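You operate a simulated robot arm through the tools that you are given. There is no shell and no other tool. Be economical: measure what you need, move in short steps, check, and stop when the job is done.

Carry out the task below with a simulated robot arm. There is one attempt and no reset: what you move stays moved.

TASK
Put things in order on the top of the rear bench. At the end: the blue nut is on the carton (marked "FILTERS"); the clear cup from the top of the rear bench stands where the silver padlock stood; the white clean filter from the top of the rear bench stands on top of the yellow filter; the silver padlock stands where the blue nut stood; whatever was shut is shut again. Leave all else as you found it, and nothing knocked over.

Only the result counts: the job must be done as asked and must still hold three seconds after the hand-in. Knocking over, shifting, dropping, spilling or breaking anything else fails it.

THE ROBOT
A 7-joint arm with a two-finger parallel gripper, fixed in place. Base frame: the origin is at the foot of the arm, x ahead of it, y to its left, z up; the work surface is at about z = -3. Units: mm, rad, N and s.
With the tool pointing down near the work surface it reaches from about 220 to 580 mm from the base axis. Its first joint turns from -1.152 to 1.152 rad. Payload 2.5 kg.
The TCP is the grasp point between the finger pads, 23 mm short of the fingertips. In the tool frame z runs along the fingers and y along their closing line. The gripper opens to 94 mm. The fingers are 38 mm wide and 10 mm thick; the gripper's body (54 by 96 mm) begins 39 mm behind the TCP.
Orientation is that of the tool frame in the base frame, as [roll, pitch, yaw] about the fixed x, y, z axes, in that order (R = Rz(yaw) Ry(pitch) Rx(roll)). With the fingers straight down and closing along the base's y, the tool's x points along the base's -x, its y along +y and its z along -z.

THE INTERFACE
- The arm moves only by the tool jog_arm. Its argument "steps" is a list of rows, each an object (a shift or turn left out is 0, a gripper value left out holds the last) with "hand": the opening, from 0 (shut) to 1 (fully open); "xyz": the shift along the base's x, y, z in m, a list of three; "delta_rot": the turn, a rotation vector about the base's x, y, z in rad, a list of three. In form: [{"hand": hand, "xyz": [dx, dy, dz], "delta_rot": [wx, wy, wz]}, ...]. A call has 1 to 8 rows; each row is the pose to reach, as a shift and turn from the pose commanded when the call began. A row lasts 0.2 s, in which the tool goes at most 50 mm and 0.15 rad; a call with a longer step from one row to the next is refused whole, and so is a gripper value outside its range. Where a pose cannot be reached the arm comes as near as it can. A force on the tool above 40 N (or 10 N above the force at the start of the call, whichever is more), or a blocked arm, ends the call early, and 0.2 s more pass. The fingers move at their own pace (about 108 mm/s each) and stop on an object; they squeeze with about 42 N. The grip force told is the motor's: it shows also when the fingers shut on nothing. Time passes only in rows, and 0.2 s behind the last, so rows that repeat a pose let the fingers close. It gives the time, the measured TCP pose, the force on the tool (base axes), the opening and the grip force at its end, in the units of the frame above (readings bear some noise).
- Cameras (640 x 400 px; columns grow to the right, rows downward): "scene" is fixed at [129.2, -418.6, 538]; the picture's right is [0.73, -0.69, 0.00], its down [-0.43, -0.45, -0.78] and it looks along [0.54, 0.57, -0.62] (base axes); focal length 296 px, centre (320, 200). "wrist" rides on the gripper at [-39, 0, -44] in the tool frame; the picture's right is [0.00, -1.00, 0.00], its down [0.97, 0.00, -0.24] and it looks along [0.24, 0.00, 0.97] (tool axes); focal length 218 px, centre (320, 200).
- snapshot(camera): a new picture of that camera. The clock stands still meanwhile.
- measure_at(camera, pixels): for up to 12 pixels [column, row] of the newest picture of that camera ("zoom" is the newest enlarged one), the place [x, y, z] in the base frame of the surface seen there, good to about 2 mm. The clock stands still meanwhile.
- close_up(camera, box): a new picture of the part [left, top, right, bottom] of that camera's present view, enlarged. The clock stands still meanwhile.
- sign_off(): hands the job in; it is judged then, once.

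Keep the steps short. Do not move on a guess: measure, check each grasp and each placing, and mend mistakes. In all there are 80 turns and 34 pictures (those below and enlarged ones count). Leave the gripper open and the arm clear of the work at the hand-in unless told otherwise, and finish with a single line.

The tools are called by a JSON object that holds its "name" and its "arguments". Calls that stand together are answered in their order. jog_arm: Moves the arm, as the interface text tells. Its arguments: {"type":"object","properties":{"steps":{"type":"array","items":{"type":"object","properties":{"hand":{"type":"number"},"xyz":{"type":"array","items":{"type":"number"}},"delta_rot":{"type":"array","items":{"type":"number"}}}}}},"required":["steps"]} The other tools are called the same way: snapshot (camera) takes a picture; measure_at (camera, pixels) gives the place of the surface under pixels of a picture; close_up (camera, box) takes an enlarged picture of a part of a camera's view; sign_off () hands the job in.

At the start:

```text
clock: 0.0
eef_pos: [386.7, 38.8, 295.4]
ee_rot: [3.14, 0.0, 3.141]
force: [-0.2, -1.1, 0.2]
gripper_width: 93.9
gripper_force: 0.1
```

scene: 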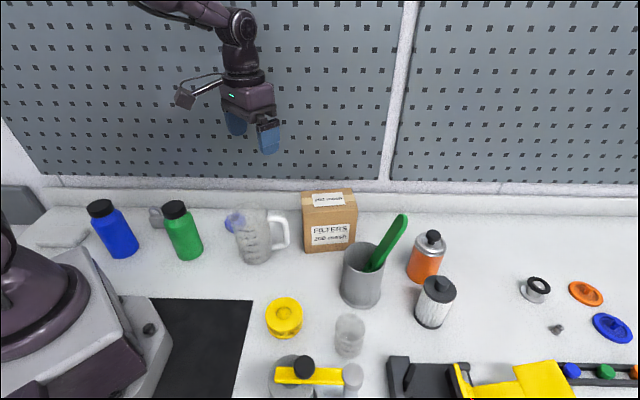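
wrist: 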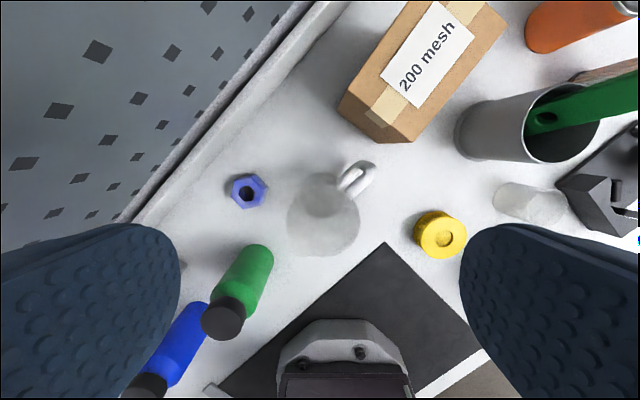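

I see a jug hiding the blue nut, a yellow puck, a clear cup, and a grey thing behind the green bottle. I'll enlarge the left and right parts of the scene to identify them.

{"name": "close_up", "arguments": {"camera": "scene", "box": [80, 180, 300, 318]}}

{"name": "close_up", "arguments": {"camera": "scene", "box": [240, 200, 560, 400]}}

```text
2.90 times, centred on (190, 249) of scene
```

zoom: 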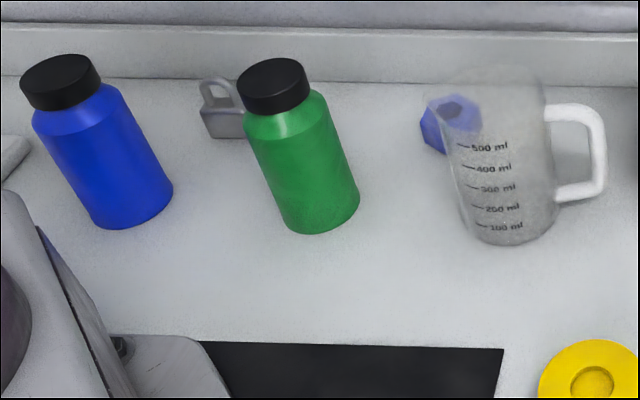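

```text
2.00 times, centred on (400, 300) of scene
```

zoom: 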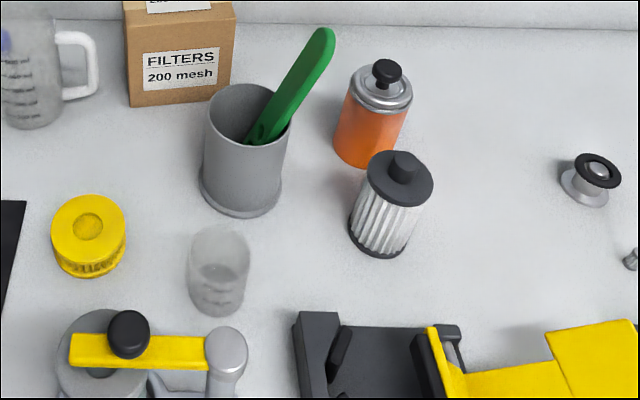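

The white filter is the pleated one with black end caps near (435,300). I'll measure the objects: nut, jug, yellow filter, cup and carton in wrist; padlock, bottles, filter, cup, holder and canister in scene.

{"name": "measure_at", "arguments": {"camera": "wrist", "pixels": [[236, 188], [248, 178], [262, 190], [248, 204], [440, 232], [422, 225], [463, 235], [440, 12], [503, 22], [410, 110], [375, 95], [240, 300]]}}

{"name": "measure_at", "arguments": {"camera": "scene", "pixels": [[154, 210], [158, 223], [174, 207], [440, 284], [424, 290], [455, 292], [430, 320], [350, 322], [336, 322], [363, 322], [349, 350], [285, 310]]}}

{"name": "measure_at", "arguments": {"camera": "scene", "pixels": [[304, 194], [355, 192], [322, 206], [345, 245], [400, 215], [345, 260], [378, 270], [433, 236], [420, 265], [100, 207], [400, 362], [303, 367]]}}

```text
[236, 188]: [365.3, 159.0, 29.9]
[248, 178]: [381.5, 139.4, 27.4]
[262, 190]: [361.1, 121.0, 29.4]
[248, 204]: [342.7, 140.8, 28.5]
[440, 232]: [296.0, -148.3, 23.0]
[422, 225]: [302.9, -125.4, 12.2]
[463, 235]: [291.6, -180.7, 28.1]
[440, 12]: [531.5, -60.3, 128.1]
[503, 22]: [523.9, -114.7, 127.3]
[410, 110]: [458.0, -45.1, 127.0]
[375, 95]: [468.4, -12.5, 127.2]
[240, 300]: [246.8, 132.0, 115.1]
```

```text
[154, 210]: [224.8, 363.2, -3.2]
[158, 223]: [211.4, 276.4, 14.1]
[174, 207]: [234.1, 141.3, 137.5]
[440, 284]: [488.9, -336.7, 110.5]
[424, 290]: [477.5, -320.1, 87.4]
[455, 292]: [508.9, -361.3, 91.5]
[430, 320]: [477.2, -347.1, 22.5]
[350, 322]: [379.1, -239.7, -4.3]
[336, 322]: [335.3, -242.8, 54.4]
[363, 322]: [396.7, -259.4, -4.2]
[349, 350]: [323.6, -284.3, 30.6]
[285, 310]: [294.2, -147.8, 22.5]
```

```text
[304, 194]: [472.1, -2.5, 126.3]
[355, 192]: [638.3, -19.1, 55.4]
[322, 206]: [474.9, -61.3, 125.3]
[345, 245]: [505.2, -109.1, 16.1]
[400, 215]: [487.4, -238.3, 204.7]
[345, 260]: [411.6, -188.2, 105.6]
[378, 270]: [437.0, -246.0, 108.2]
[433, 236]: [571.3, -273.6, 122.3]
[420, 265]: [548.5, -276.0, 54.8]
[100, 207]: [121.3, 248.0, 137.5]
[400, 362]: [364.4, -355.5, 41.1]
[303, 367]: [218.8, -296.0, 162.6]
```

Next, a look at the left area from above: I'll go to about (290,210,300), staying high and clear of everything.

{"name": "jog_arm", "arguments": {"steps": [{"hand": 1, "xyz": [-0.02, 0.04, 0.005]}, {"xyz": [-0.045, 0.08, 0.005]}, {"xyz": [-0.07, 0.12, 0.005]}, {"xyz": [-0.09, 0.16, 0.005]}]}}

{"name": "snapshot", "arguments": {"camera": "wrist"}}

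```text
clock: 1.0
eef_pos: [294.0, 197.0, 301.9]
ee_rot: [3.141, 0.001, 3.139]
force: [0.1, 0.0, -0.5]
gripper_width: 93.9
gripper_force: 0.1
```

```text
29 pictures are left
```

wrist: 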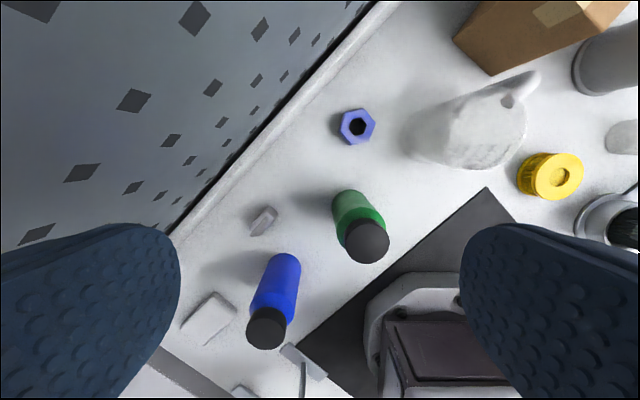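

The padlock shows at (263,220), the nut at (357,127). I'll enlarge that region and measure there.

{"name": "close_up", "arguments": {"camera": "wrist", "box": [210, 90, 450, 240]}}

```text
2.67 times, centred on (330, 165) of wrist
```

zoom: 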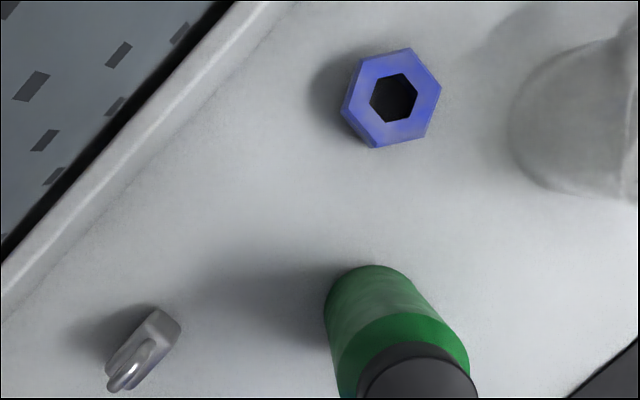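

{"name": "measure_at", "arguments": {"camera": "zoom", "pixels": [[160, 315], [176, 326], [150, 368], [112, 355], [146, 345], [115, 385], [410, 52], [438, 82], [421, 136], [374, 143], [346, 108], [363, 62]]}}

{"name": "measure_at", "arguments": {"camera": "wrist", "pixels": [[366, 242], [345, 200], [266, 328], [283, 262], [440, 155], [470, 165], [420, 130], [535, 75], [550, 177], [530, 160], [580, 178], [480, 70]]}}

```text
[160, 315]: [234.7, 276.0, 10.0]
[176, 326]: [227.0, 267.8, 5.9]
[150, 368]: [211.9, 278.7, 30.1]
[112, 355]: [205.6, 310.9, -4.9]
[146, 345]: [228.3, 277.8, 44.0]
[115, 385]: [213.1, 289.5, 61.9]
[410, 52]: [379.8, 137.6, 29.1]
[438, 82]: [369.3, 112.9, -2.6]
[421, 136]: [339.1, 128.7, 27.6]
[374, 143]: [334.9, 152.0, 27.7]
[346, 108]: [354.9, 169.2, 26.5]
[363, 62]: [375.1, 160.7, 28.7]
```

```text
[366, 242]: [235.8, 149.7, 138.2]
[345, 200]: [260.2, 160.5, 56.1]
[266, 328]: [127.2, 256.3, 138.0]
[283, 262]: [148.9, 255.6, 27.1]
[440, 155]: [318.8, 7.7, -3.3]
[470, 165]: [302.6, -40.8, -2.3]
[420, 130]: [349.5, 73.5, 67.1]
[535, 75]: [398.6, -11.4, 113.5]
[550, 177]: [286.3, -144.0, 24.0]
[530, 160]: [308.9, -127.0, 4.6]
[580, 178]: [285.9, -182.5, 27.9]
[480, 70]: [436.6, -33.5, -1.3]
```

Nut centre ≈ (357,145), top z 29, flats' normals at about 12°, 72°, 132°. The padlock is standing near (220,283) with its thin side seemingly towards 45°. I'll turn the tool by -45° and move so the camera is directly over the padlock.

{"name": "jog_arm", "arguments": {"steps": [{"xyz": [-0.008, 0.01, 0], "delta_rot": [0, 0, -0.131]}, {"xyz": [-0.016, 0.02, 0], "delta_rot": [0, 0, -0.262]}, {"xyz": [-0.024, 0.03, 0], "delta_rot": [0, 0, -0.393]}, {"xyz": [-0.032, 0.04, 0], "delta_rot": [0, 0, -0.524]}, {"xyz": [-0.04, 0.05, -0.01], "delta_rot": [0, 0, -0.655]}, {"xyz": [-0.048, 0.058, -0.03], "delta_rot": [0, 0, -0.785]}]}}

{"name": "snapshot", "arguments": {"camera": "wrist"}}

```text
clock: 2.4
eef_pos: [248.0, 254.7, 270.0]
ee_rot: [3.141, 0.0, 2.354]
force: [0.4, -0.1, 0.7]
gripper_width: 94.0
gripper_force: 0.0
```

```text
27 pictures are left
```

wrist: 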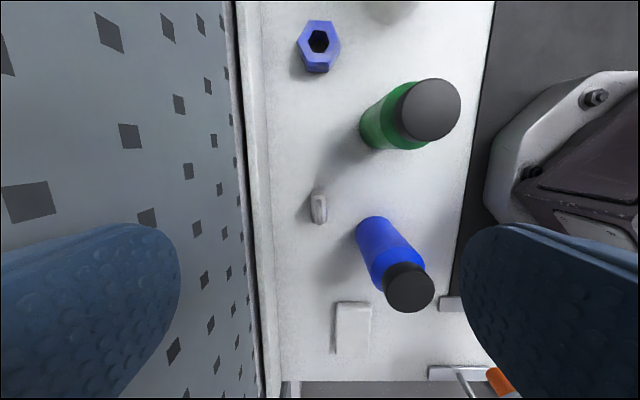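

{"name": "close_up", "arguments": {"camera": "wrist", "box": [272, 170, 368, 230]}}

```text
6.67 times, centred on (320, 200) of wrist
```

zoom: 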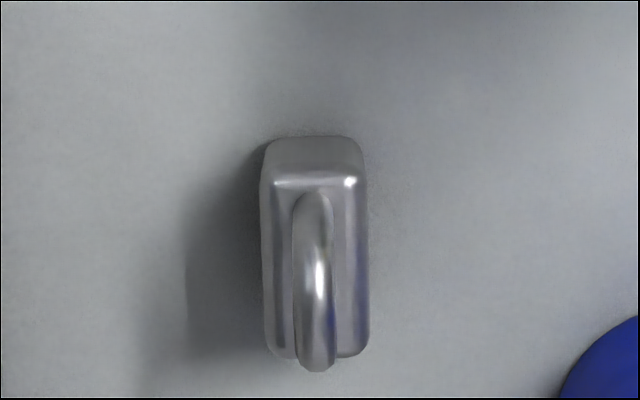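

{"name": "measure_at", "arguments": {"camera": "zoom", "pixels": [[280, 190], [355, 190], [280, 345], [355, 345], [315, 148], [312, 205], [318, 275], [318, 355], [270, 250], [362, 250]]}}

{"name": "measure_at", "arguments": {"camera": "wrist", "pixels": [[318, 22], [336, 38], [332, 66], [308, 68], [302, 45], [262, 200], [250, 200], [255, 40], [430, 110], [408, 290], [372, 225], [365, 130]]}}

```text
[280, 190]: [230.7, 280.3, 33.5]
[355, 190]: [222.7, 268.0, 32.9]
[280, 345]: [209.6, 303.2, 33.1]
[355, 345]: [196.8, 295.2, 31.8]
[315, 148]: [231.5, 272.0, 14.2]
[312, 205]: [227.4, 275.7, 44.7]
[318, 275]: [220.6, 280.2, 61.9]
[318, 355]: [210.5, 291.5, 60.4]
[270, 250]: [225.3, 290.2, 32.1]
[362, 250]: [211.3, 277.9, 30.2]
```

```text
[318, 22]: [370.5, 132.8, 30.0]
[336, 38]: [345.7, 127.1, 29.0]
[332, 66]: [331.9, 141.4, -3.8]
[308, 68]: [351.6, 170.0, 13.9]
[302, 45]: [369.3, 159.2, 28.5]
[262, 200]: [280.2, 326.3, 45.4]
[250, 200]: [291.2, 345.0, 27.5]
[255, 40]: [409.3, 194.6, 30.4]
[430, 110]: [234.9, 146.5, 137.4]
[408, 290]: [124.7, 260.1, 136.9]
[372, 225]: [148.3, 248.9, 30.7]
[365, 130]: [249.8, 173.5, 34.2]
```

Padlock centre ≈ (215,287), body z −3…33, shackle to 62, thin axis at 45°. The nut goes first: move above it at (357,145), turning the closing line to 12°, then lower partway and check.

{"name": "jog_arm", "arguments": {"steps": [{"hand": 0.75, "xyz": [0.027, -0.0275, 0], "delta_rot": [0, 0, -0.144]}, {"xyz": [0.054, -0.055, 0], "delta_rot": [0, 0, -0.288]}, {"xyz": [0.082, -0.0825, 0], "delta_rot": [0, 0, -0.432]}, {"xyz": [0.109, -0.11, 0], "delta_rot": [0, 0, -0.576]}, {"xyz": [0.109, -0.11, -0.045], "delta_rot": [0, 0, -0.576]}, {"xyz": [0.109, -0.11, -0.09], "delta_rot": [0, 0, -0.576]}, {"xyz": [0.109, -0.11, -0.13], "delta_rot": [0, 0, -0.576]}]}}

{"name": "snapshot", "arguments": {"camera": "wrist"}}

```text
clock: 4.0
eef_pos: [355.9, 148.7, 139.0]
ee_rot: [3.14, 0.001, 1.78]
force: [0.6, 0.1, -0.4]
gripper_width: 70.3
gripper_force: 0.1
```

```text
25 pictures are left
```

wrist: 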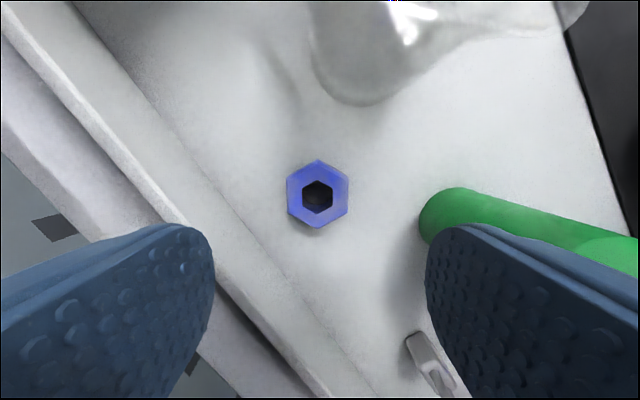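

{"name": "measure_at", "arguments": {"camera": "wrist", "pixels": [[318, 163], [347, 180], [346, 212], [288, 212], [289, 181], [312, 227], [150, 200], [188, 228], [345, 105], [430, 215]]}}

{"name": "jog_arm", "arguments": {"steps": [{"hand": 0.65}]}}

```text
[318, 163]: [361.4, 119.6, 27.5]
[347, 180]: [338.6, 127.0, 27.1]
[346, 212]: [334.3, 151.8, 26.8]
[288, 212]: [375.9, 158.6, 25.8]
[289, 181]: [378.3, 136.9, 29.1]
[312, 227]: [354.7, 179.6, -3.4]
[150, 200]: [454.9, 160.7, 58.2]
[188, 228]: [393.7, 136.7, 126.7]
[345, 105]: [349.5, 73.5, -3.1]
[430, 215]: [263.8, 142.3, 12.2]
```

```text
clock: 4.4
eef_pos: [354.6, 147.7, 139.6]
ee_rot: [-3.141, 0.001, 1.781]
force: [-0.2, 0.3, 0.3]
gripper_width: 61.1
gripper_force: 0.0
```

The TCP sits about 4 mm off the nut centre (356.8,143.7); I'll correct by (+2,−4) mm and lower to z≈40 to check before the last part.

{"name": "jog_arm", "arguments": {"steps": [{"xyz": [0.002, -0.004, -0.03]}, {"xyz": [0.002, -0.004, -0.06]}, {"xyz": [0.002, -0.004, -0.08]}, {"xyz": [0.002, -0.004, -0.08]}]}}

```text
clock: 5.4
eef_pos: [359.1, 142.0, 60.8]
ee_rot: [3.142, 0.0, 1.78]
force: [-0.2, 0.4, -0.1]
gripper_width: 61.1
gripper_force: 0.0
```

{"name": "jog_arm", "arguments": {"steps": [{"xyz": [-0.0015, 0.001, -0.018]}, {"xyz": [-0.0015, 0.001, -0.034]}, {"xyz": [-0.0015, 0.001, -0.034]}]}}

```text
clock: 6.2
eef_pos: [358.3, 144.2, 28.0]
ee_rot: [-3.142, 0.001, 1.778]
force: [-0.3, -0.1, -0.6]
gripper_width: 61.1
gripper_force: 0.0
```

In place around the nut at z 28. Closing now.

{"name": "jog_arm", "arguments": {"steps": [{"hand": 0}, {"hand": 0}, {"hand": 0}]}}

```text
clock: 7.0
eef_pos: [358.4, 143.5, 27.6]
ee_rot: [3.141, 0.0, 1.781]
force: [0.2, 0.6, 0.1]
gripper_width: 45.9
gripper_force: 42.0
```

Gripped at 45.9 mm with 42 N. Lifting straight up to z≈220.

{"name": "jog_arm", "arguments": {"steps": [{"xyz": [0, 0, 0.02]}, {"xyz": [0, 0, 0.06]}, {"xyz": [0, 0, 0.1]}, {"xyz": [0, 0, 0.145]}, {"xyz": [0, 0, 0.19]}, {"xyz": [0.02, -0.04, 0.21]}, {"xyz": [0.03, -0.08, 0.21]}, {"xyz": [0.04, -0.12, 0.21]}]}}

{"name": "snapshot", "arguments": {"camera": "wrist"}}

```text
clock: 8.8
eef_pos: [397.8, 24.4, 236.7]
ee_rot: [3.142, 0.001, 1.781]
force: [-0.2, 0.0, 0.6]
gripper_width: 0.0
gripper_force: 41.7
```

```text
24 pictures are left
```

wrist: 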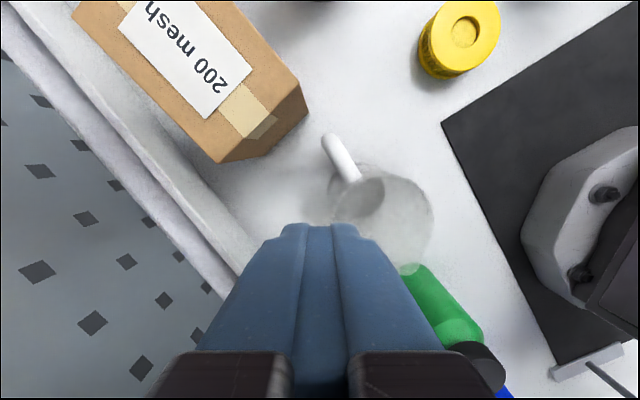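

The fingers are shut on nothing: the nut slipped out. I'll look at where it is.

{"name": "close_up", "arguments": {"camera": "scene", "box": [80, 160, 400, 360]}}

{"name": "jog_arm", "arguments": {"steps": [{"hand": 0.3, "xyz": [-0.01, 0.04, 0]}, {"hand": 0.65, "xyz": [-0.02, 0.08, 0]}, {"xyz": [-0.04, 0.12, 0]}]}}

{"name": "snapshot", "arguments": {"camera": "wrist"}}

```text
2.00 times, centred on (240, 260) of scene
```

zoom: 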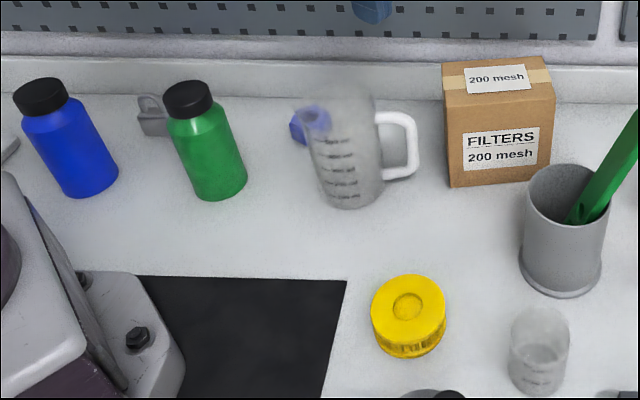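

```text
clock: 9.6
eef_pos: [356.8, 147.1, 233.8]
ee_rot: [3.141, 0.0, 1.778]
force: [-0.4, -0.1, -0.1]
gripper_width: 61.2
gripper_force: 0.0
```

```text
22 pictures are left
```

wrist: 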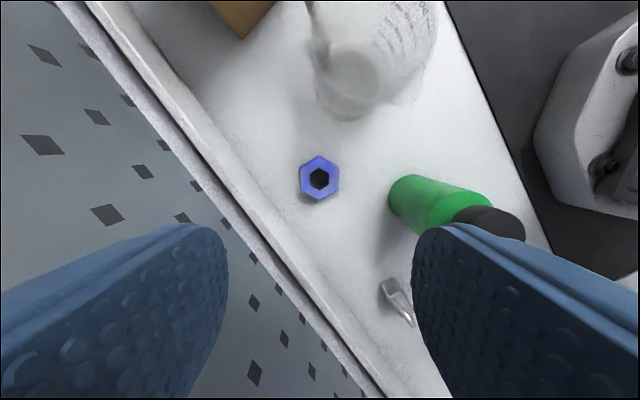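

The nut is still standing at its place, (319,177) here. I'll measure it again before regripping, lower.

{"name": "measure_at", "arguments": {"camera": "wrist", "pixels": [[319, 158], [337, 168], [337, 187], [319, 198], [301, 189], [301, 168], [319, 178], [310, 178]]}}

{"name": "jog_arm", "arguments": {"steps": [{"xyz": [0, -0.002, -0.05]}, {"xyz": [0, -0.002, -0.1]}, {"xyz": [0, -0.002, -0.14]}, {"xyz": [0, -0.002, -0.165]}, {"xyz": [0, -0.002, -0.165]}]}}

```text
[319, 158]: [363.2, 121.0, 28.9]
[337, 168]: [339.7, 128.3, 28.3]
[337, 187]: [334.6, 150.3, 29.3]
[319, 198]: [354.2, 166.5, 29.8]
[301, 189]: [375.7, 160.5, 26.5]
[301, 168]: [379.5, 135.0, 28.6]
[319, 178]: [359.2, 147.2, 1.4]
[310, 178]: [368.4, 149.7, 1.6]
```

```text
clock: 10.8
eef_pos: [356.5, 143.7, 71.4]
ee_rot: [-3.141, -0.001, 1.78]
force: [0.2, 0.8, 0.1]
gripper_width: 61.3
gripper_force: 0.2
```

Nut unchanged at (357.5,143.7). Lowering to z≈22, closing, then a small slow lift.

{"name": "jog_arm", "arguments": {"steps": [{"xyz": [0.001, 0, -0.03]}, {"xyz": [0.001, 0, -0.049]}, {"xyz": [0.001, 0, -0.049]}, {"hand": 0, "xyz": [0.001, 0, -0.049]}, {"xyz": [0.001, 0, -0.049]}, {"xyz": [0.001, 0, -0.049]}]}}

{"name": "jog_arm", "arguments": {"steps": [{"xyz": [0, 0, 0.003]}, {"xyz": [0, 0, 0.006]}, {"xyz": [0, 0, 0.01]}, {"xyz": [0, 0, 0.01]}]}}

```text
clock: 12.2
eef_pos: [358.4, 142.3, 20.2]
ee_rot: [3.14, 0.001, 1.783]
force: [6.2, 2.4, 4.9]
gripper_width: 45.5
gripper_force: 42.5
```

```text
clock: 13.2
eef_pos: [357.9, 140.8, 32.8]
ee_rot: [3.141, 0.0, 1.78]
force: [-0.5, 0.0, -3.4]
gripper_width: 45.4
gripper_force: 42.0
```

The tool now carries about 3.4 N, so the nut is held. Lifting on at moderate pace and checking the width.

{"name": "jog_arm", "arguments": {"steps": [{"xyz": [0, 0, 0.006]}, {"xyz": [0, 0, 0.014]}, {"xyz": [0, 0, 0.022]}, {"xyz": [0, 0, 0.03]}, {"xyz": [0, 0, 0.04]}, {"xyz": [0, 0, 0.05]}, {"xyz": [0, 0, 0.06]}, {"xyz": [0, 0, 0.068]}]}}

```text
clock: 15.0
eef_pos: [358.5, 142.5, 100.8]
ee_rot: [3.141, 0.001, 1.78]
force: [-0.6, 0.1, -3.0]
gripper_width: 45.6
gripper_force: 42.5
```

{"name": "jog_arm", "arguments": {"steps": [{"xyz": [0, 0, 0.01]}, {"xyz": [0, 0, 0.023]}, {"xyz": [0, 0, 0.038]}, {"xyz": [0, 0, 0.053]}, {"xyz": [0, 0, 0.068]}, {"xyz": [0, 0, 0.083]}, {"xyz": [0, 0, 0.095]}, {"xyz": [0, 0, 0.1]}]}}

{"name": "measure_at", "arguments": {"camera": "scene", "pixels": [[304, 194], [351, 189], [356, 206], [308, 209], [306, 200], [340, 190], [353, 200], [330, 200]]}}

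```text
clock: 16.8
eef_pos: [359.8, 139.9, 200.5]
ee_rot: [3.141, 0.001, 1.781]
force: [0.4, 0.4, -3.6]
gripper_width: 45.5
gripper_force: 42.0
```

```text
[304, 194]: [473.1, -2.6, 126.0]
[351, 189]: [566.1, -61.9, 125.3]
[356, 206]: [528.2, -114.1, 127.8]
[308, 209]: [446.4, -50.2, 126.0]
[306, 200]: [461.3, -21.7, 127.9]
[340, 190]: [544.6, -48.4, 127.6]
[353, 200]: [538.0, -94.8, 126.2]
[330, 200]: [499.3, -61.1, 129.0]
```

Carton top corners measured; centre ≈ (503,−57), z 127. Carrying the nut there at z 200 (bottom of nut well above jug and carton).

{"name": "jog_arm", "arguments": {"steps": [{"xyz": [0.01, -0.014, 0]}, {"xyz": [0.027, -0.037, 0]}, {"xyz": [0.044, -0.06, 0]}, {"xyz": [0.061, -0.083, 0]}, {"xyz": [0.078, -0.106, 0]}, {"xyz": [0.095, -0.13, 0]}, {"xyz": [0.11, -0.15, 0]}, {"xyz": [0.12, -0.165, 0]}]}}

{"name": "jog_arm", "arguments": {"steps": [{"xyz": [0.01, -0.014, 0]}, {"xyz": [0.02, -0.028, 0]}, {"xyz": [0.0235, -0.032, 0]}, {"xyz": [0.0235, -0.032, 0]}]}}

{"name": "snapshot", "arguments": {"camera": "wrist"}}

```text
clock: 18.6
eef_pos: [478.0, -22.6, 200.0]
ee_rot: [-3.141, 0.0, 1.779]
force: [0.3, -0.3, -2.5]
gripper_width: 45.6
gripper_force: 41.9
```

```text
clock: 19.6
eef_pos: [501.9, -55.3, 199.3]
ee_rot: [3.141, 0.001, 1.779]
force: [1.1, -0.7, -3.2]
gripper_width: 45.6
gripper_force: 41.6
```

```text
21 pictures are left
```

wrist: 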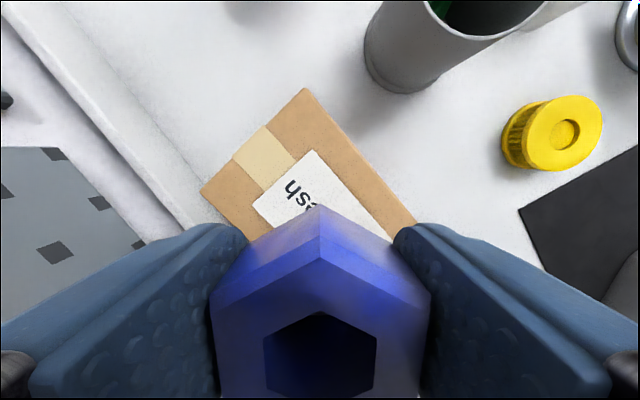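

{"name": "measure_at", "arguments": {"camera": "wrist", "pixels": [[306, 94], [207, 190], [412, 220], [300, 150]]}}

{"name": "jog_arm", "arguments": {"steps": [{"xyz": [0, 0, -0.015]}, {"xyz": [0, 0, -0.03]}, {"xyz": [0, 0, -0.038]}, {"xyz": [0, 0, -0.038]}]}}

```text
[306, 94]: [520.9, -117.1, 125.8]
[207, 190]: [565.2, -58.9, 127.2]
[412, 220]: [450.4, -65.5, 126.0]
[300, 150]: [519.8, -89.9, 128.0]
```

```text
clock: 20.6
eef_pos: [500.5, -56.3, 162.4]
ee_rot: [3.141, 0.001, 1.78]
force: [-0.4, 0.4, -2.7]
gripper_width: 45.6
gripper_force: 42.0
```

Centred over the carton (502,−57). Lowering in small steps to contact near z 151.

{"name": "jog_arm", "arguments": {"steps": [{"xyz": [0.001, 0, -0.004]}, {"xyz": [0.001, 0, -0.008]}, {"xyz": [0.001, 0, -0.0105]}, {"xyz": [0.001, 0, -0.0105]}]}}

```text
clock: 21.6
eef_pos: [502.4, -56.2, 151.2]
ee_rot: [-3.141, 0.0, 1.779]
force: [-0.4, 0.9, -2.0]
gripper_width: 45.6
gripper_force: 42.1
```

{"name": "jog_arm", "arguments": {"steps": [{"xyz": [0, 0, -0.001]}, {"xyz": [0, 0, -0.002]}, {"xyz": [0, 0, -0.002]}]}}

```text
clock: 22.4
eef_pos: [503.2, -56.1, 150.3]
ee_rot: [3.141, 0.0, 1.781]
force: [-0.1, 1.2, 1.1]
gripper_width: 45.4
gripper_force: 41.8
```

Force went from −3 to +1 N: the nut rests on the carton. Opening gently and going up.

{"name": "jog_arm", "arguments": {"steps": [{"hand": 0.52}, {"hand": 0.6}, {"hand": 0.65}, {"hand": 0.65, "xyz": [0, 0, 0.015]}, {"xyz": [0, 0, 0.04]}, {"xyz": [0, 0, 0.08]}, {"xyz": [0, 0, 0.12]}]}}

{"name": "close_up", "arguments": {"camera": "scene", "box": [200, 150, 440, 300]}}

```text
clock: 24.0
eef_pos: [501.5, -55.1, 270.5]
ee_rot: [-3.14, 0.0, 1.779]
force: [-0.6, -0.9, 1.2]
gripper_width: 61.2
gripper_force: 0.0
```

```text
2.67 times, centred on (320, 225) of scene
```

zoom: 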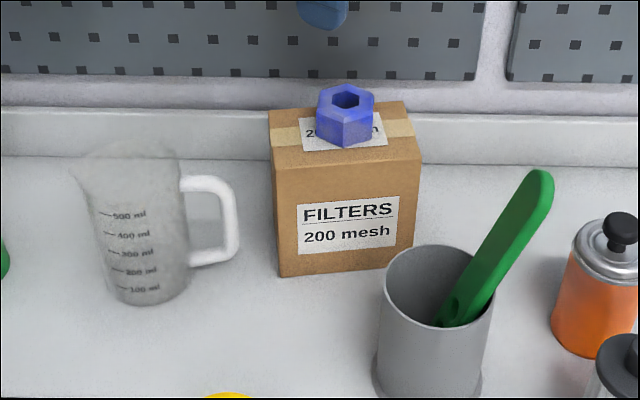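

The nut sits on the carton. Now to the padlock at (215,287), turning the closing line to 45°, staying at z 270.

{"name": "jog_arm", "arguments": {"steps": [{"xyz": [-0.03, 0.036, 0], "delta_rot": [0, 0, 0.07]}, {"xyz": [-0.06, 0.072, 0], "delta_rot": [0, 0, 0.14]}, {"xyz": [-0.09, 0.107, 0], "delta_rot": [0, 0, 0.21]}, {"xyz": [-0.12, 0.143, 0], "delta_rot": [0, 0, 0.29]}, {"xyz": [-0.15, 0.179, 0], "delta_rot": [0, 0, 0.36]}, {"xyz": [-0.18, 0.215, 0], "delta_rot": [0, 0, 0.43]}, {"xyz": [-0.21, 0.25, 0], "delta_rot": [0, 0, 0.5]}, {"xyz": [-0.235, 0.28, 0], "delta_rot": [0, 0, 0.576]}]}}

{"name": "jog_arm", "arguments": {"steps": [{"xyz": [-0.026, 0.031, -0.02]}, {"xyz": [-0.052, 0.062, -0.05]}, {"xyz": [-0.052, 0.062, -0.09]}, {"xyz": [-0.052, 0.062, -0.12]}, {"xyz": [-0.052, 0.062, -0.12]}]}}

{"name": "snapshot", "arguments": {"camera": "wrist"}}

```text
clock: 25.8
eef_pos: [267.8, 223.5, 266.1]
ee_rot: [3.14, 0.0, 2.36]
force: [0.7, -0.4, -0.3]
gripper_width: 61.1
gripper_force: 0.1
```

```text
refused: row 2 steps farther than a row can; nothing moved
```

```text
19 pictures are left
```

wrist: 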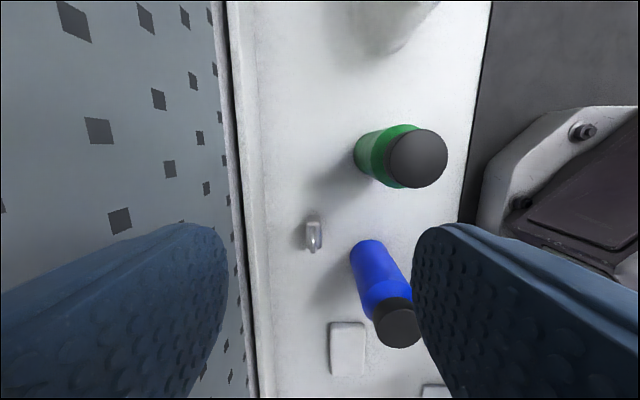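

{"name": "jog_arm", "arguments": {"steps": [{"xyz": [-0.02, 0.024, -0.01]}, {"xyz": [-0.04, 0.047, -0.03]}, {"xyz": [-0.052, 0.062, -0.06]}, {"xyz": [-0.052, 0.062, -0.09]}, {"xyz": [-0.052, 0.062, -0.12]}, {"xyz": [-0.052, 0.062, -0.12]}]}}

{"name": "snapshot", "arguments": {"camera": "wrist"}}

```text
clock: 27.2
eef_pos: [215.2, 286.4, 151.1]
ee_rot: [-3.141, 0.0, 2.357]
force: [0.0, 0.0, 0.3]
gripper_width: 61.2
gripper_force: 0.1
```

```text
18 pictures are left
```

wrist: 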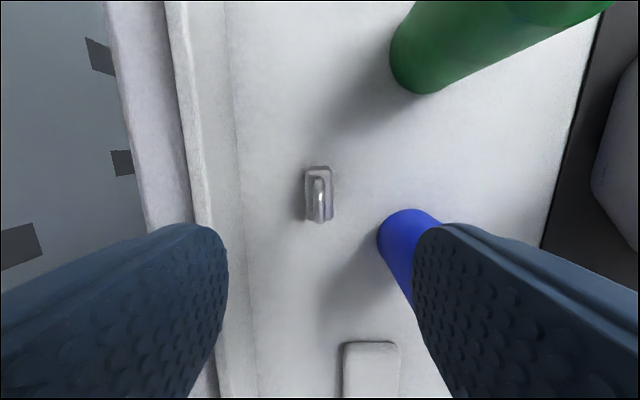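

{"name": "measure_at", "arguments": {"camera": "wrist", "pixels": [[308, 182], [330, 182], [308, 216], [330, 216], [319, 190], [320, 217]]}}

{"name": "jog_arm", "arguments": {"steps": [{"xyz": [0, 0, -0.03]}, {"xyz": [0, 0, -0.06]}, {"xyz": [0, 0, -0.09]}, {"xyz": [0, 0, -0.09]}]}}

```text
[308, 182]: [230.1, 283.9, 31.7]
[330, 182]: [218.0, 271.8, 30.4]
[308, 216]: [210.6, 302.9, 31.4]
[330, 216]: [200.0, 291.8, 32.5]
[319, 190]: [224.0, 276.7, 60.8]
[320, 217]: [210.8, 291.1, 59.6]
```

```text
clock: 28.2
eef_pos: [216.4, 287.7, 61.9]
ee_rot: [-3.141, 0.0, 2.356]
force: [0.2, 0.6, -0.2]
gripper_width: 61.2
gripper_force: 0.0
```

Aligned on the padlock (214.7,287.6). Lowering to z≈27 (body would still clear the shackle), closing, and lifting slightly.

{"name": "jog_arm", "arguments": {"steps": [{"xyz": [-0.001, 0, -0.015]}, {"xyz": [-0.001, 0, -0.028]}, {"xyz": [-0.001, 0, -0.0345]}, {"xyz": [-0.001, 0, -0.0345]}]}}

{"name": "jog_arm", "arguments": {"steps": [{"hand": 0.4}, {"hand": 0.3}, {"hand": 0}, {"hand": 0}, {"hand": 0}]}}

{"name": "jog_arm", "arguments": {"steps": [{"xyz": [0, 0, 0.003]}, {"xyz": [0, 0, 0.006]}, {"xyz": [0, 0, 0.01]}, {"xyz": [0, 0, 0.01]}]}}

```text
clock: 29.2
eef_pos: [215.0, 286.3, 25.6]
ee_rot: [-3.141, 0.0, 2.355]
force: [0.0, -0.1, 0.1]
gripper_width: 61.3
gripper_force: 0.0
```

```text
clock: 30.4
eef_pos: [215.3, 285.3, 25.2]
ee_rot: [-3.141, 0.001, 2.356]
force: [-0.4, -1.0, 2.1]
gripper_width: 21.4
gripper_force: 41.6
```

```text
clock: 31.4
eef_pos: [213.3, 286.0, 35.4]
ee_rot: [-3.141, 0.0, 2.357]
force: [-0.5, 0.0, -2.4]
gripper_width: 21.7
gripper_force: 42.1
```

Padlock held (21.5 mm, ~2.4 N). Lifting to about z 200.

{"name": "jog_arm", "arguments": {"steps": [{"xyz": [0, 0, 0.01]}, {"xyz": [0, 0, 0.022]}, {"xyz": [0, 0, 0.037]}, {"xyz": [0, 0, 0.055]}, {"xyz": [0, 0, 0.075]}, {"xyz": [0, 0, 0.095]}, {"xyz": [0, 0, 0.115]}, {"xyz": [0, 0, 0.13]}]}}

{"name": "jog_arm", "arguments": {"steps": [{"xyz": [0, 0, 0.015]}, {"xyz": [0.01, -0.01, 0.03]}, {"xyz": [0.028, -0.028, 0.035]}, {"xyz": [0.046, -0.046, 0.035]}, {"xyz": [0.064, -0.064, 0.035]}, {"xyz": [0.082, -0.082, 0.035]}, {"xyz": [0.1, -0.1, 0.035]}, {"xyz": [0.115, -0.115, 0.035]}]}}

```text
clock: 33.2
eef_pos: [216.4, 286.5, 167.2]
ee_rot: [-3.142, 0.0, 2.356]
force: [-0.6, 0.1, -1.5]
gripper_width: 21.8
gripper_force: 42.2
```

```text
clock: 35.0
eef_pos: [329.6, 171.7, 200.3]
ee_rot: [-3.141, 0.0, 2.359]
force: [-0.8, -0.2, -1.7]
gripper_width: 21.8
gripper_force: 41.7
```

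Moving to the nut's old place (357.3,143.7), turning −0.5 rad so the gripper's body keeps well away from the jug.

{"name": "jog_arm", "arguments": {"steps": [{"xyz": [0.007, -0.007, 0], "delta_rot": [0, 0, -0.1]}, {"xyz": [0.014, -0.014, 0], "delta_rot": [0, 0, -0.2]}, {"xyz": [0.021, -0.021, 0], "delta_rot": [0, 0, -0.3]}, {"xyz": [0.027, -0.028, -0.01], "delta_rot": [0, 0, -0.4]}, {"xyz": [0.0275, -0.028, -0.03], "delta_rot": [0, 0, -0.5]}, {"xyz": [0.0275, -0.028, -0.05], "delta_rot": [0, 0, -0.5]}, {"xyz": [0.0275, -0.028, -0.07], "delta_rot": [0, 0, -0.5]}, {"xyz": [0.0275, -0.028, -0.07], "delta_rot": [0, 0, -0.5]}]}}

{"name": "jog_arm", "arguments": {"steps": [{"xyz": [0, 0, -0.02]}, {"xyz": [0, 0, -0.04]}, {"xyz": [0, 0, -0.06]}, {"xyz": [0, 0, -0.075]}, {"xyz": [0, 0, -0.085]}, {"xyz": [0, 0, -0.085]}]}}

```text
clock: 36.8
eef_pos: [359.8, 144.2, 130.5]
ee_rot: [-3.14, 0.001, 1.858]
force: [-0.4, -0.1, -2.2]
gripper_width: 21.4
gripper_force: 41.9
```

```text
clock: 38.2
eef_pos: [358.5, 145.2, 45.8]
ee_rot: [3.141, -0.001, 1.856]
force: [-0.1, -0.4, -0.9]
gripper_width: 21.7
gripper_force: 41.8
```

{"name": "jog_arm", "arguments": {"steps": [{"xyz": [-0.001, -0.001, -0.008]}, {"xyz": [-0.001, -0.001, -0.014]}, {"xyz": [-0.001, -0.001, -0.0185]}, {"xyz": [-0.001, -0.001, -0.0185]}]}}

```text
clock: 39.2
eef_pos: [357.0, 144.3, 26.6]
ee_rot: [-3.14, -0.001, 1.859]
force: [-0.3, 0.7, -1.9]
gripper_width: 21.2
gripper_force: 42.0
```

{"name": "jog_arm", "arguments": {"steps": [{"xyz": [0, 0, -0.001]}, {"xyz": [0, 0, -0.002]}, {"xyz": [0, 0, -0.002]}]}}

```text
clock: 40.0
eef_pos: [355.9, 145.3, 25.6]
ee_rot: [3.141, -0.001, 1.857]
force: [-9.0, -3.9, 25.6]
gripper_width: 21.6
gripper_force: 42.0
```

Firm contact (25 N). Easing up 1 mm, then opening and rising.

{"name": "jog_arm", "arguments": {"steps": [{"xyz": [0, 0, 0.001]}, {"xyz": [0, 0, 0.001]}, {"hand": 0.3, "xyz": [0, 0, 0.001]}, {"hand": 0.45, "xyz": [0, 0, 0.001]}, {"hand": 0.5, "xyz": [0, 0, 0.001]}, {"xyz": [0, 0, 0.02]}, {"xyz": [0, 0, 0.06]}, {"xyz": [0, 0, 0.1]}]}}

{"name": "snapshot", "arguments": {"camera": "wrist"}}

```text
clock: 41.8
eef_pos: [356.5, 143.2, 125.8]
ee_rot: [-3.141, 0.0, 1.855]
force: [0.5, 0.3, 0.2]
gripper_width: 47.0
gripper_force: 0.1
```

```text
17 pictures are left
```

wrist: 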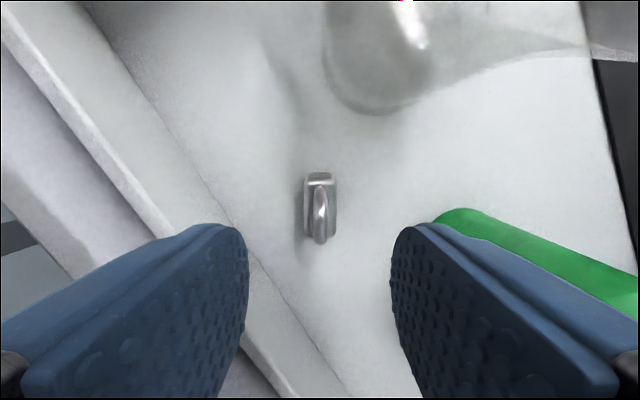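

{"name": "measure_at", "arguments": {"camera": "wrist", "pixels": [[308, 187], [333, 187], [308, 226], [333, 228], [321, 205]]}}

{"name": "jog_arm", "arguments": {"steps": [{"hand": 0.5, "xyz": [0, 0, 0.04]}, {"xyz": [0, 0, 0.085]}, {"xyz": [0, 0, 0.13]}, {"hand": 0.9, "xyz": [0, -0.04, 0.14]}, {"xyz": [0, -0.085, 0.14]}, {"xyz": [0, -0.13, 0.14]}, {"xyz": [0, -0.175, 0.14]}, {"xyz": [0, -0.22, 0.14]}]}}

```text
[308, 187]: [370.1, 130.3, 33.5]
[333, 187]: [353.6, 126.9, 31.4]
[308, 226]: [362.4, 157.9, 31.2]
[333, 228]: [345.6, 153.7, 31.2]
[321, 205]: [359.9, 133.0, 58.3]
```

```text
clock: 43.6
eef_pos: [359.9, -75.9, 261.6]
ee_rot: [3.141, 0.0, 1.858]
force: [0.6, -0.2, 0.1]
gripper_width: 84.4
gripper_force: 0.1
```

Padlock stands at (358,142). Next the cup: I'll bring the wrist camera over it, around TCP (350,−290), staying at z≈262.

{"name": "jog_arm", "arguments": {"steps": [{"xyz": [-0.002, -0.045, 0.01]}, {"xyz": [-0.004, -0.09, 0.01]}, {"xyz": [-0.006, -0.135, 0.01]}, {"xyz": [-0.008, -0.18, 0.01]}, {"xyz": [-0.008, -0.22, 0.01]}]}}

{"name": "snapshot", "arguments": {"camera": "wrist"}}

```text
clock: 44.8
eef_pos: [346.8, -297.1, 273.4]
ee_rot: [3.142, -0.002, 1.858]
force: [0.6, 0.0, -0.1]
gripper_width: 84.6
gripper_force: 0.1
```

```text
16 pictures are left
```

wrist: 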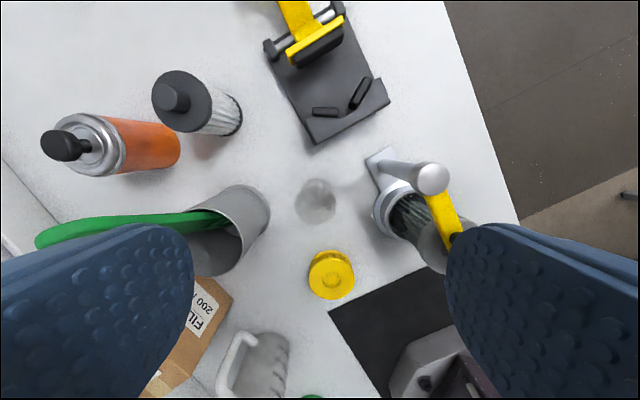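

{"name": "close_up", "arguments": {"camera": "wrist", "box": [256, 160, 376, 235]}}

```text
5.33 times, centred on (316, 198) of wrist
```

zoom: 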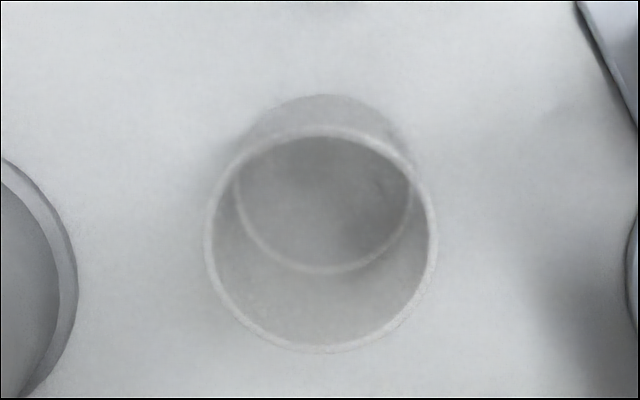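

{"name": "measure_at", "arguments": {"camera": "zoom", "pixels": [[208, 238], [436, 238], [320, 128], [322, 350], [240, 160], [405, 160], [240, 318], [405, 318], [322, 272], [322, 200]]}}

{"name": "measure_at", "arguments": {"camera": "wrist", "pixels": [[175, 98], [198, 80], [155, 100], [190, 130], [225, 118], [225, 192], [268, 215], [330, 275], [312, 288], [350, 288], [330, 255], [330, 300]]}}

```text
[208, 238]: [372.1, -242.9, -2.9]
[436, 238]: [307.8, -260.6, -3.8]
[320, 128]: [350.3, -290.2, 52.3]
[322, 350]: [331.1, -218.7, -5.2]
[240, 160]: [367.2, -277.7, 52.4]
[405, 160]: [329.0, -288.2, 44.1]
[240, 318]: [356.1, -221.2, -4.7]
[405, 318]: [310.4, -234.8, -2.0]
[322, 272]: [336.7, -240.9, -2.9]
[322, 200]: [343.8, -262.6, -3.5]
```

```text
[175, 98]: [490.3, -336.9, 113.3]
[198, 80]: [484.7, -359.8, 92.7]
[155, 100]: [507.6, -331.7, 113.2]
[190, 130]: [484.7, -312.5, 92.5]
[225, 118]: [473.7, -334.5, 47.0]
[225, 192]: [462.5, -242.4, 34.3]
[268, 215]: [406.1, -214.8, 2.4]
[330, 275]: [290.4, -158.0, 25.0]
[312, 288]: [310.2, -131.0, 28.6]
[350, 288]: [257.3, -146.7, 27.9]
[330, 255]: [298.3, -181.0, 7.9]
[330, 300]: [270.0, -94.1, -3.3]
```

Cup rim centre works out at ≈ (342.5,−263.5), radius 27, rim z 53. I'll measure the neighbours (tap, vise, mug) before choosing the grip direction.

{"name": "measure_at", "arguments": {"camera": "wrist", "pixels": [[432, 178], [400, 170], [380, 205], [375, 160], [445, 215], [345, 140], [385, 100], [320, 110], [360, 92], [250, 190], [266, 222], [245, 262]]}}

```text
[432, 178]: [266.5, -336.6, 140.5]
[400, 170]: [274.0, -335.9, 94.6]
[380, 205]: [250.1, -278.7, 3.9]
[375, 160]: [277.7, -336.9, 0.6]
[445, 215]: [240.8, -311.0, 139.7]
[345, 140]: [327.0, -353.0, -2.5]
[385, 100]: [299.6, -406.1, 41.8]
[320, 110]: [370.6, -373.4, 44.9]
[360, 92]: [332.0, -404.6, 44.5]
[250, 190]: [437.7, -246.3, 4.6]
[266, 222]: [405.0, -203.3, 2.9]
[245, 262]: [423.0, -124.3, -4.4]
```

Neighbours leave ≥60 mm of room. I'll centre over the cup, turn the closing line to about 0°, and lower to z≈130 with the hand at ~80 mm.

{"name": "jog_arm", "arguments": {"steps": [{"hand": 0.87, "xyz": [-0.002, 0.017, 0], "delta_rot": [0, 0, -0.14]}, {"xyz": [-0.0045, 0.0335, 0], "delta_rot": [0, 0, -0.28]}, {"xyz": [-0.0045, 0.0335, -0.045], "delta_rot": [0, 0, -0.28]}, {"xyz": [-0.0045, 0.0335, -0.09], "delta_rot": [0, 0, -0.28]}, {"xyz": [-0.0045, 0.0335, -0.135], "delta_rot": [0, 0, -0.28]}, {"xyz": [-0.0045, 0.0335, -0.145], "delta_rot": [0, 0, -0.28]}, {"xyz": [-0.0045, 0.0335, -0.145], "delta_rot": [0, 0, -0.28]}]}}

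{"name": "snapshot", "arguments": {"camera": "wrist"}}

```text
clock: 46.4
eef_pos: [343.5, -263.8, 127.3]
ee_rot: [-3.141, 0.0, 1.576]
force: [-0.4, 0.1, -0.2]
gripper_width: 82.2
gripper_force: 0.2
```

```text
14 pictures are left
```

wrist: 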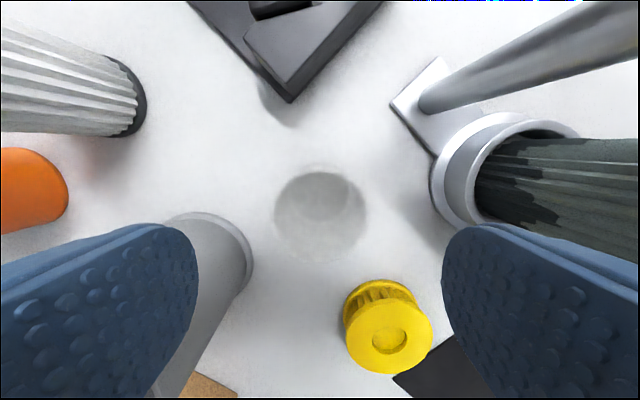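

The cup is centred below. Lowering to z≈33.

{"name": "jog_arm", "arguments": {"steps": [{"hand": 0.8, "xyz": [-0.001, 0, -0.035]}, {"xyz": [-0.001, 0, -0.07]}, {"xyz": [-0.001, 0, -0.09]}, {"xyz": [-0.001, 0, -0.095]}, {"xyz": [-0.001, 0, -0.095]}]}}

{"name": "jog_arm", "arguments": {"steps": [{"hand": 0.65}, {"hand": 0.6}, {"hand": 0.55}, {"hand": 0.55}]}}

```text
clock: 47.6
eef_pos: [343.2, -264.6, 33.0]
ee_rot: [-3.14, -0.001, 1.576]
force: [0.8, 1.0, 0.0]
gripper_width: 75.2
gripper_force: 0.1
```

```text
clock: 48.6
eef_pos: [343.8, -264.9, 32.2]
ee_rot: [3.141, 0.0, 1.576]
force: [0.0, -0.2, -0.6]
gripper_width: 51.8
gripper_force: 0.0
```

{"name": "jog_arm", "arguments": {"steps": [{"hand": 0.45}, {"hand": 0.3}, {"hand": 0.0}, {"hand": 0}]}}

{"name": "jog_arm", "arguments": {"steps": [{"xyz": [0, 0, 0.003]}, {"xyz": [0, 0, 0.007]}, {"xyz": [0, 0, 0.012]}, {"xyz": [0, 0, 0.012]}]}}

```text
clock: 49.6
eef_pos: [342.6, -264.4, 33.6]
ee_rot: [3.141, 0.0, 1.577]
force: [0.3, 0.0, -0.3]
gripper_width: 50.2
gripper_force: 42.1
```

```text
clock: 50.6
eef_pos: [343.1, -264.3, 45.4]
ee_rot: [3.142, 0.001, 1.577]
force: [0.0, 0.9, -0.8]
gripper_width: 49.9
gripper_force: 41.8
```

Cup held at 50 mm. Raising slowly to z≈180 and looking.

{"name": "jog_arm", "arguments": {"steps": [{"xyz": [0, 0, 0.01]}, {"xyz": [0, 0, 0.025]}, {"xyz": [0, 0, 0.043]}, {"xyz": [0, 0, 0.063]}, {"xyz": [0, 0, 0.085]}, {"xyz": [0, 0, 0.107]}, {"xyz": [0, 0, 0.13]}, {"xyz": [0, 0, 0.15]}]}}

{"name": "close_up", "arguments": {"camera": "scene", "box": [240, 180, 496, 340]}}

```text
clock: 52.4
eef_pos: [344.8, -263.8, 195.0]
ee_rot: [-3.141, -0.001, 1.575]
force: [-1.0, 0.2, -0.2]
gripper_width: 49.9
gripper_force: 42.0
```

```text
2.50 times, centred on (368, 260) of scene
```

zoom: 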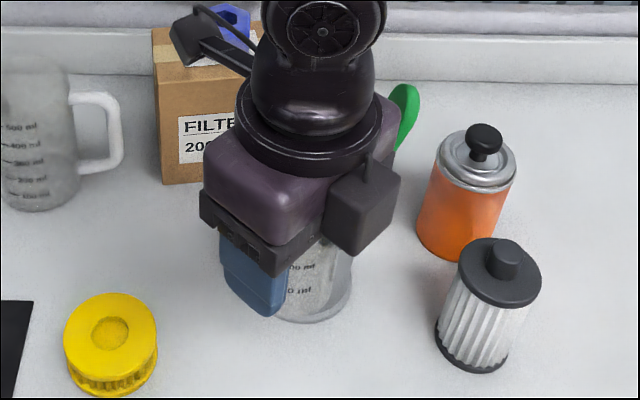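

Cup held upright. Carrying it at z≈235 along an arc towards the padlock's old place.

{"name": "jog_arm", "arguments": {"steps": [{"xyz": [0, 0.015, 0.02]}, {"xyz": [0, 0.045, 0.04]}, {"xyz": [0, 0.08, 0.04]}, {"xyz": [0, 0.115, 0.04]}, {"xyz": [-0.002, 0.15, 0.04]}, {"xyz": [-0.006, 0.187, 0.04], "delta_rot": [0, 0, 0.1]}, {"xyz": [-0.012, 0.224, 0.04], "delta_rot": [0, 0, 0.2]}, {"xyz": [-0.018, 0.26, 0.04], "delta_rot": [0, 0, 0.3]}]}}

{"name": "jog_arm", "arguments": {"steps": [{"xyz": [-0.005, 0.035, 0], "delta_rot": [0, 0, 0.1]}, {"xyz": [-0.012, 0.07, 0], "delta_rot": [0, 0, 0.2]}, {"xyz": [-0.02, 0.105, 0], "delta_rot": [0, 0, 0.3]}, {"xyz": [-0.03, 0.14, 0], "delta_rot": [0, 0, 0.4]}, {"xyz": [-0.042, 0.173, 0], "delta_rot": [0, 0, 0.485]}, {"xyz": [-0.056, 0.205, 0], "delta_rot": [0, 0, 0.485]}, {"xyz": [-0.072, 0.235, 0], "delta_rot": [0, 0, 0.485]}, {"xyz": [-0.088, 0.26, 0], "delta_rot": [0, 0, 0.485]}]}}

```text
clock: 54.2
eef_pos: [325.0, -4.7, 236.3]
ee_rot: [3.141, -0.001, 1.878]
force: [0.7, -0.1, -0.3]
gripper_width: 50.0
gripper_force: 42.1
```

```text
clock: 56.0
eef_pos: [236.1, 254.6, 237.0]
ee_rot: [3.14, -0.003, 2.361]
force: [-0.1, -0.1, -0.1]
gripper_width: 49.7
gripper_force: 42.4
```

{"name": "jog_arm", "arguments": {"steps": [{"xyz": [-0.01, 0.016, 0]}, {"xyz": [-0.0214, 0.033, 0]}, {"xyz": [-0.0214, 0.033, -0.03]}, {"xyz": [-0.0214, 0.033, -0.06]}, {"xyz": [-0.0214, 0.033, -0.09]}, {"xyz": [-0.0214, 0.033, -0.12]}, {"xyz": [-0.0214, 0.033, -0.15]}, {"xyz": [-0.0214, 0.033, -0.15]}]}}

```text
clock: 57.8
eef_pos: [216.1, 286.6, 87.3]
ee_rot: [-3.141, 0.001, 2.361]
force: [-0.6, 1.1, 0.1]
gripper_width: 49.5
gripper_force: 41.6
```

{"name": "jog_arm", "arguments": {"steps": [{"xyz": [-0.001, 0.001, -0.02]}, {"xyz": [-0.001, 0.001, -0.035]}, {"xyz": [-0.001, 0.001, -0.045]}, {"xyz": [-0.001, 0.001, -0.05]}, {"xyz": [-0.001, 0.001, -0.052]}, {"xyz": [-0.001, 0.001, -0.052]}]}}

{"name": "jog_arm", "arguments": {"steps": [{"xyz": [0, 0, -0.001]}, {"xyz": [0, 0, -0.001]}]}}

```text
clock: 59.2
eef_pos: [215.5, 287.8, 34.0]
ee_rot: [-3.141, 0.0, 2.361]
force: [-1.0, 0.3, 0.3]
gripper_width: 49.8
gripper_force: 41.7
```

```text
clock: 59.8
eef_pos: [215.4, 290.1, 33.8]
ee_rot: [-3.141, -0.001, 2.362]
force: [0.3, -0.5, 0.3]
gripper_width: 49.6
gripper_force: 41.4
```

{"name": "jog_arm", "arguments": {"steps": [{"xyz": [0, 0, -0.0007]}, {"xyz": [0, 0, -0.001]}]}}

```text
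clock: 60.4
eef_pos: [216.3, 289.7, 32.4]
ee_rot: [-3.141, 0.001, 2.361]
force: [0.2, 0.1, -0.5]
gripper_width: 49.9
gripper_force: 42.1
```

{"name": "jog_arm", "arguments": {"steps": [{"xyz": [0, 0, -0.0007]}, {"xyz": [0, 0, -0.0015]}]}}

```text
clock: 61.0
eef_pos: [216.9, 289.4, 32.5]
ee_rot: [3.14, 0.001, 2.36]
force: [-1.3, -6.9, 33.6]
gripper_width: 50.0
gripper_force: 41.7
```

Contact felt. Easing up ~1 mm, opening, and rising.

{"name": "jog_arm", "arguments": {"steps": [{"xyz": [0, 0, 0.0012]}, {"xyz": [0, 0, 0.0012]}, {"hand": 0.58, "xyz": [0, 0, 0.0012]}, {"hand": 0.68, "xyz": [0, 0, 0.0012]}, {"hand": 0.75, "xyz": [0, 0, 0.0012]}, {"xyz": [0, 0, 0.02]}, {"xyz": [0, 0, 0.06]}, {"xyz": [0, 0, 0.1]}]}}

{"name": "snapshot", "arguments": {"camera": "wrist"}}

```text
clock: 62.8
eef_pos: [215.6, 290.2, 131.1]
ee_rot: [3.14, 0.001, 2.362]
force: [0.7, -0.1, 0.1]
gripper_width: 70.6
gripper_force: 0.1
```

```text
12 pictures are left
```

wrist: 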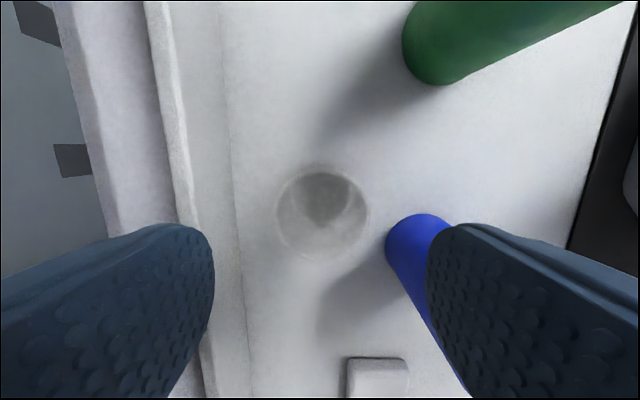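

Cup stands at the padlock's old place. Now travel high (z≈275) over to the white filter, turning with the base so the closing line ends at −44° (away from the orange canister).

{"name": "jog_arm", "arguments": {"steps": [{"xyz": [0, 0, 0.045]}, {"xyz": [0, 0, 0.09]}, {"xyz": [0.01, -0.015, 0.135]}, {"xyz": [0.03, -0.05, 0.145], "delta_rot": [0, 0, -0.1]}, {"xyz": [0.052, -0.087, 0.145], "delta_rot": [0, 0, -0.2]}, {"xyz": [0.073, -0.125, 0.145], "delta_rot": [0, 0, -0.3]}, {"xyz": [0.092, -0.165, 0.145], "delta_rot": [0, 0, -0.4]}, {"xyz": [0.108, -0.205, 0.145], "delta_rot": [0, 0, -0.5]}]}}

{"name": "jog_arm", "arguments": {"steps": [{"hand": 0.85, "xyz": [0.01, -0.042, 0], "delta_rot": [0, 0, -0.12]}, {"xyz": [0.02, -0.085, 0], "delta_rot": [0, 0, -0.24]}, {"xyz": [0.03, -0.128, 0], "delta_rot": [0, 0, -0.36]}, {"xyz": [0.04, -0.17, 0], "delta_rot": [0, 0, -0.48]}, {"xyz": [0.055, -0.212, 0], "delta_rot": [0, 0, -0.6]}, {"xyz": [0.07, -0.255, 0], "delta_rot": [0, 0, -0.72]}, {"xyz": [0.085, -0.3, 0], "delta_rot": [0, 0, -0.84]}, {"xyz": [0.1, -0.34, 0], "delta_rot": [0, 0, -0.96]}]}}

```text
clock: 64.6
eef_pos: [321.4, 84.8, 276.2]
ee_rot: [-3.142, 0.0, 1.861]
force: [-0.3, -0.2, 0.0]
gripper_width: 70.5
gripper_force: 0.0
```

```text
clock: 66.4
eef_pos: [422.5, -254.2, 278.1]
ee_rot: [3.141, 0.0, 0.901]
force: [0.3, -0.1, 0.1]
gripper_width: 79.7
gripper_force: 0.1
```

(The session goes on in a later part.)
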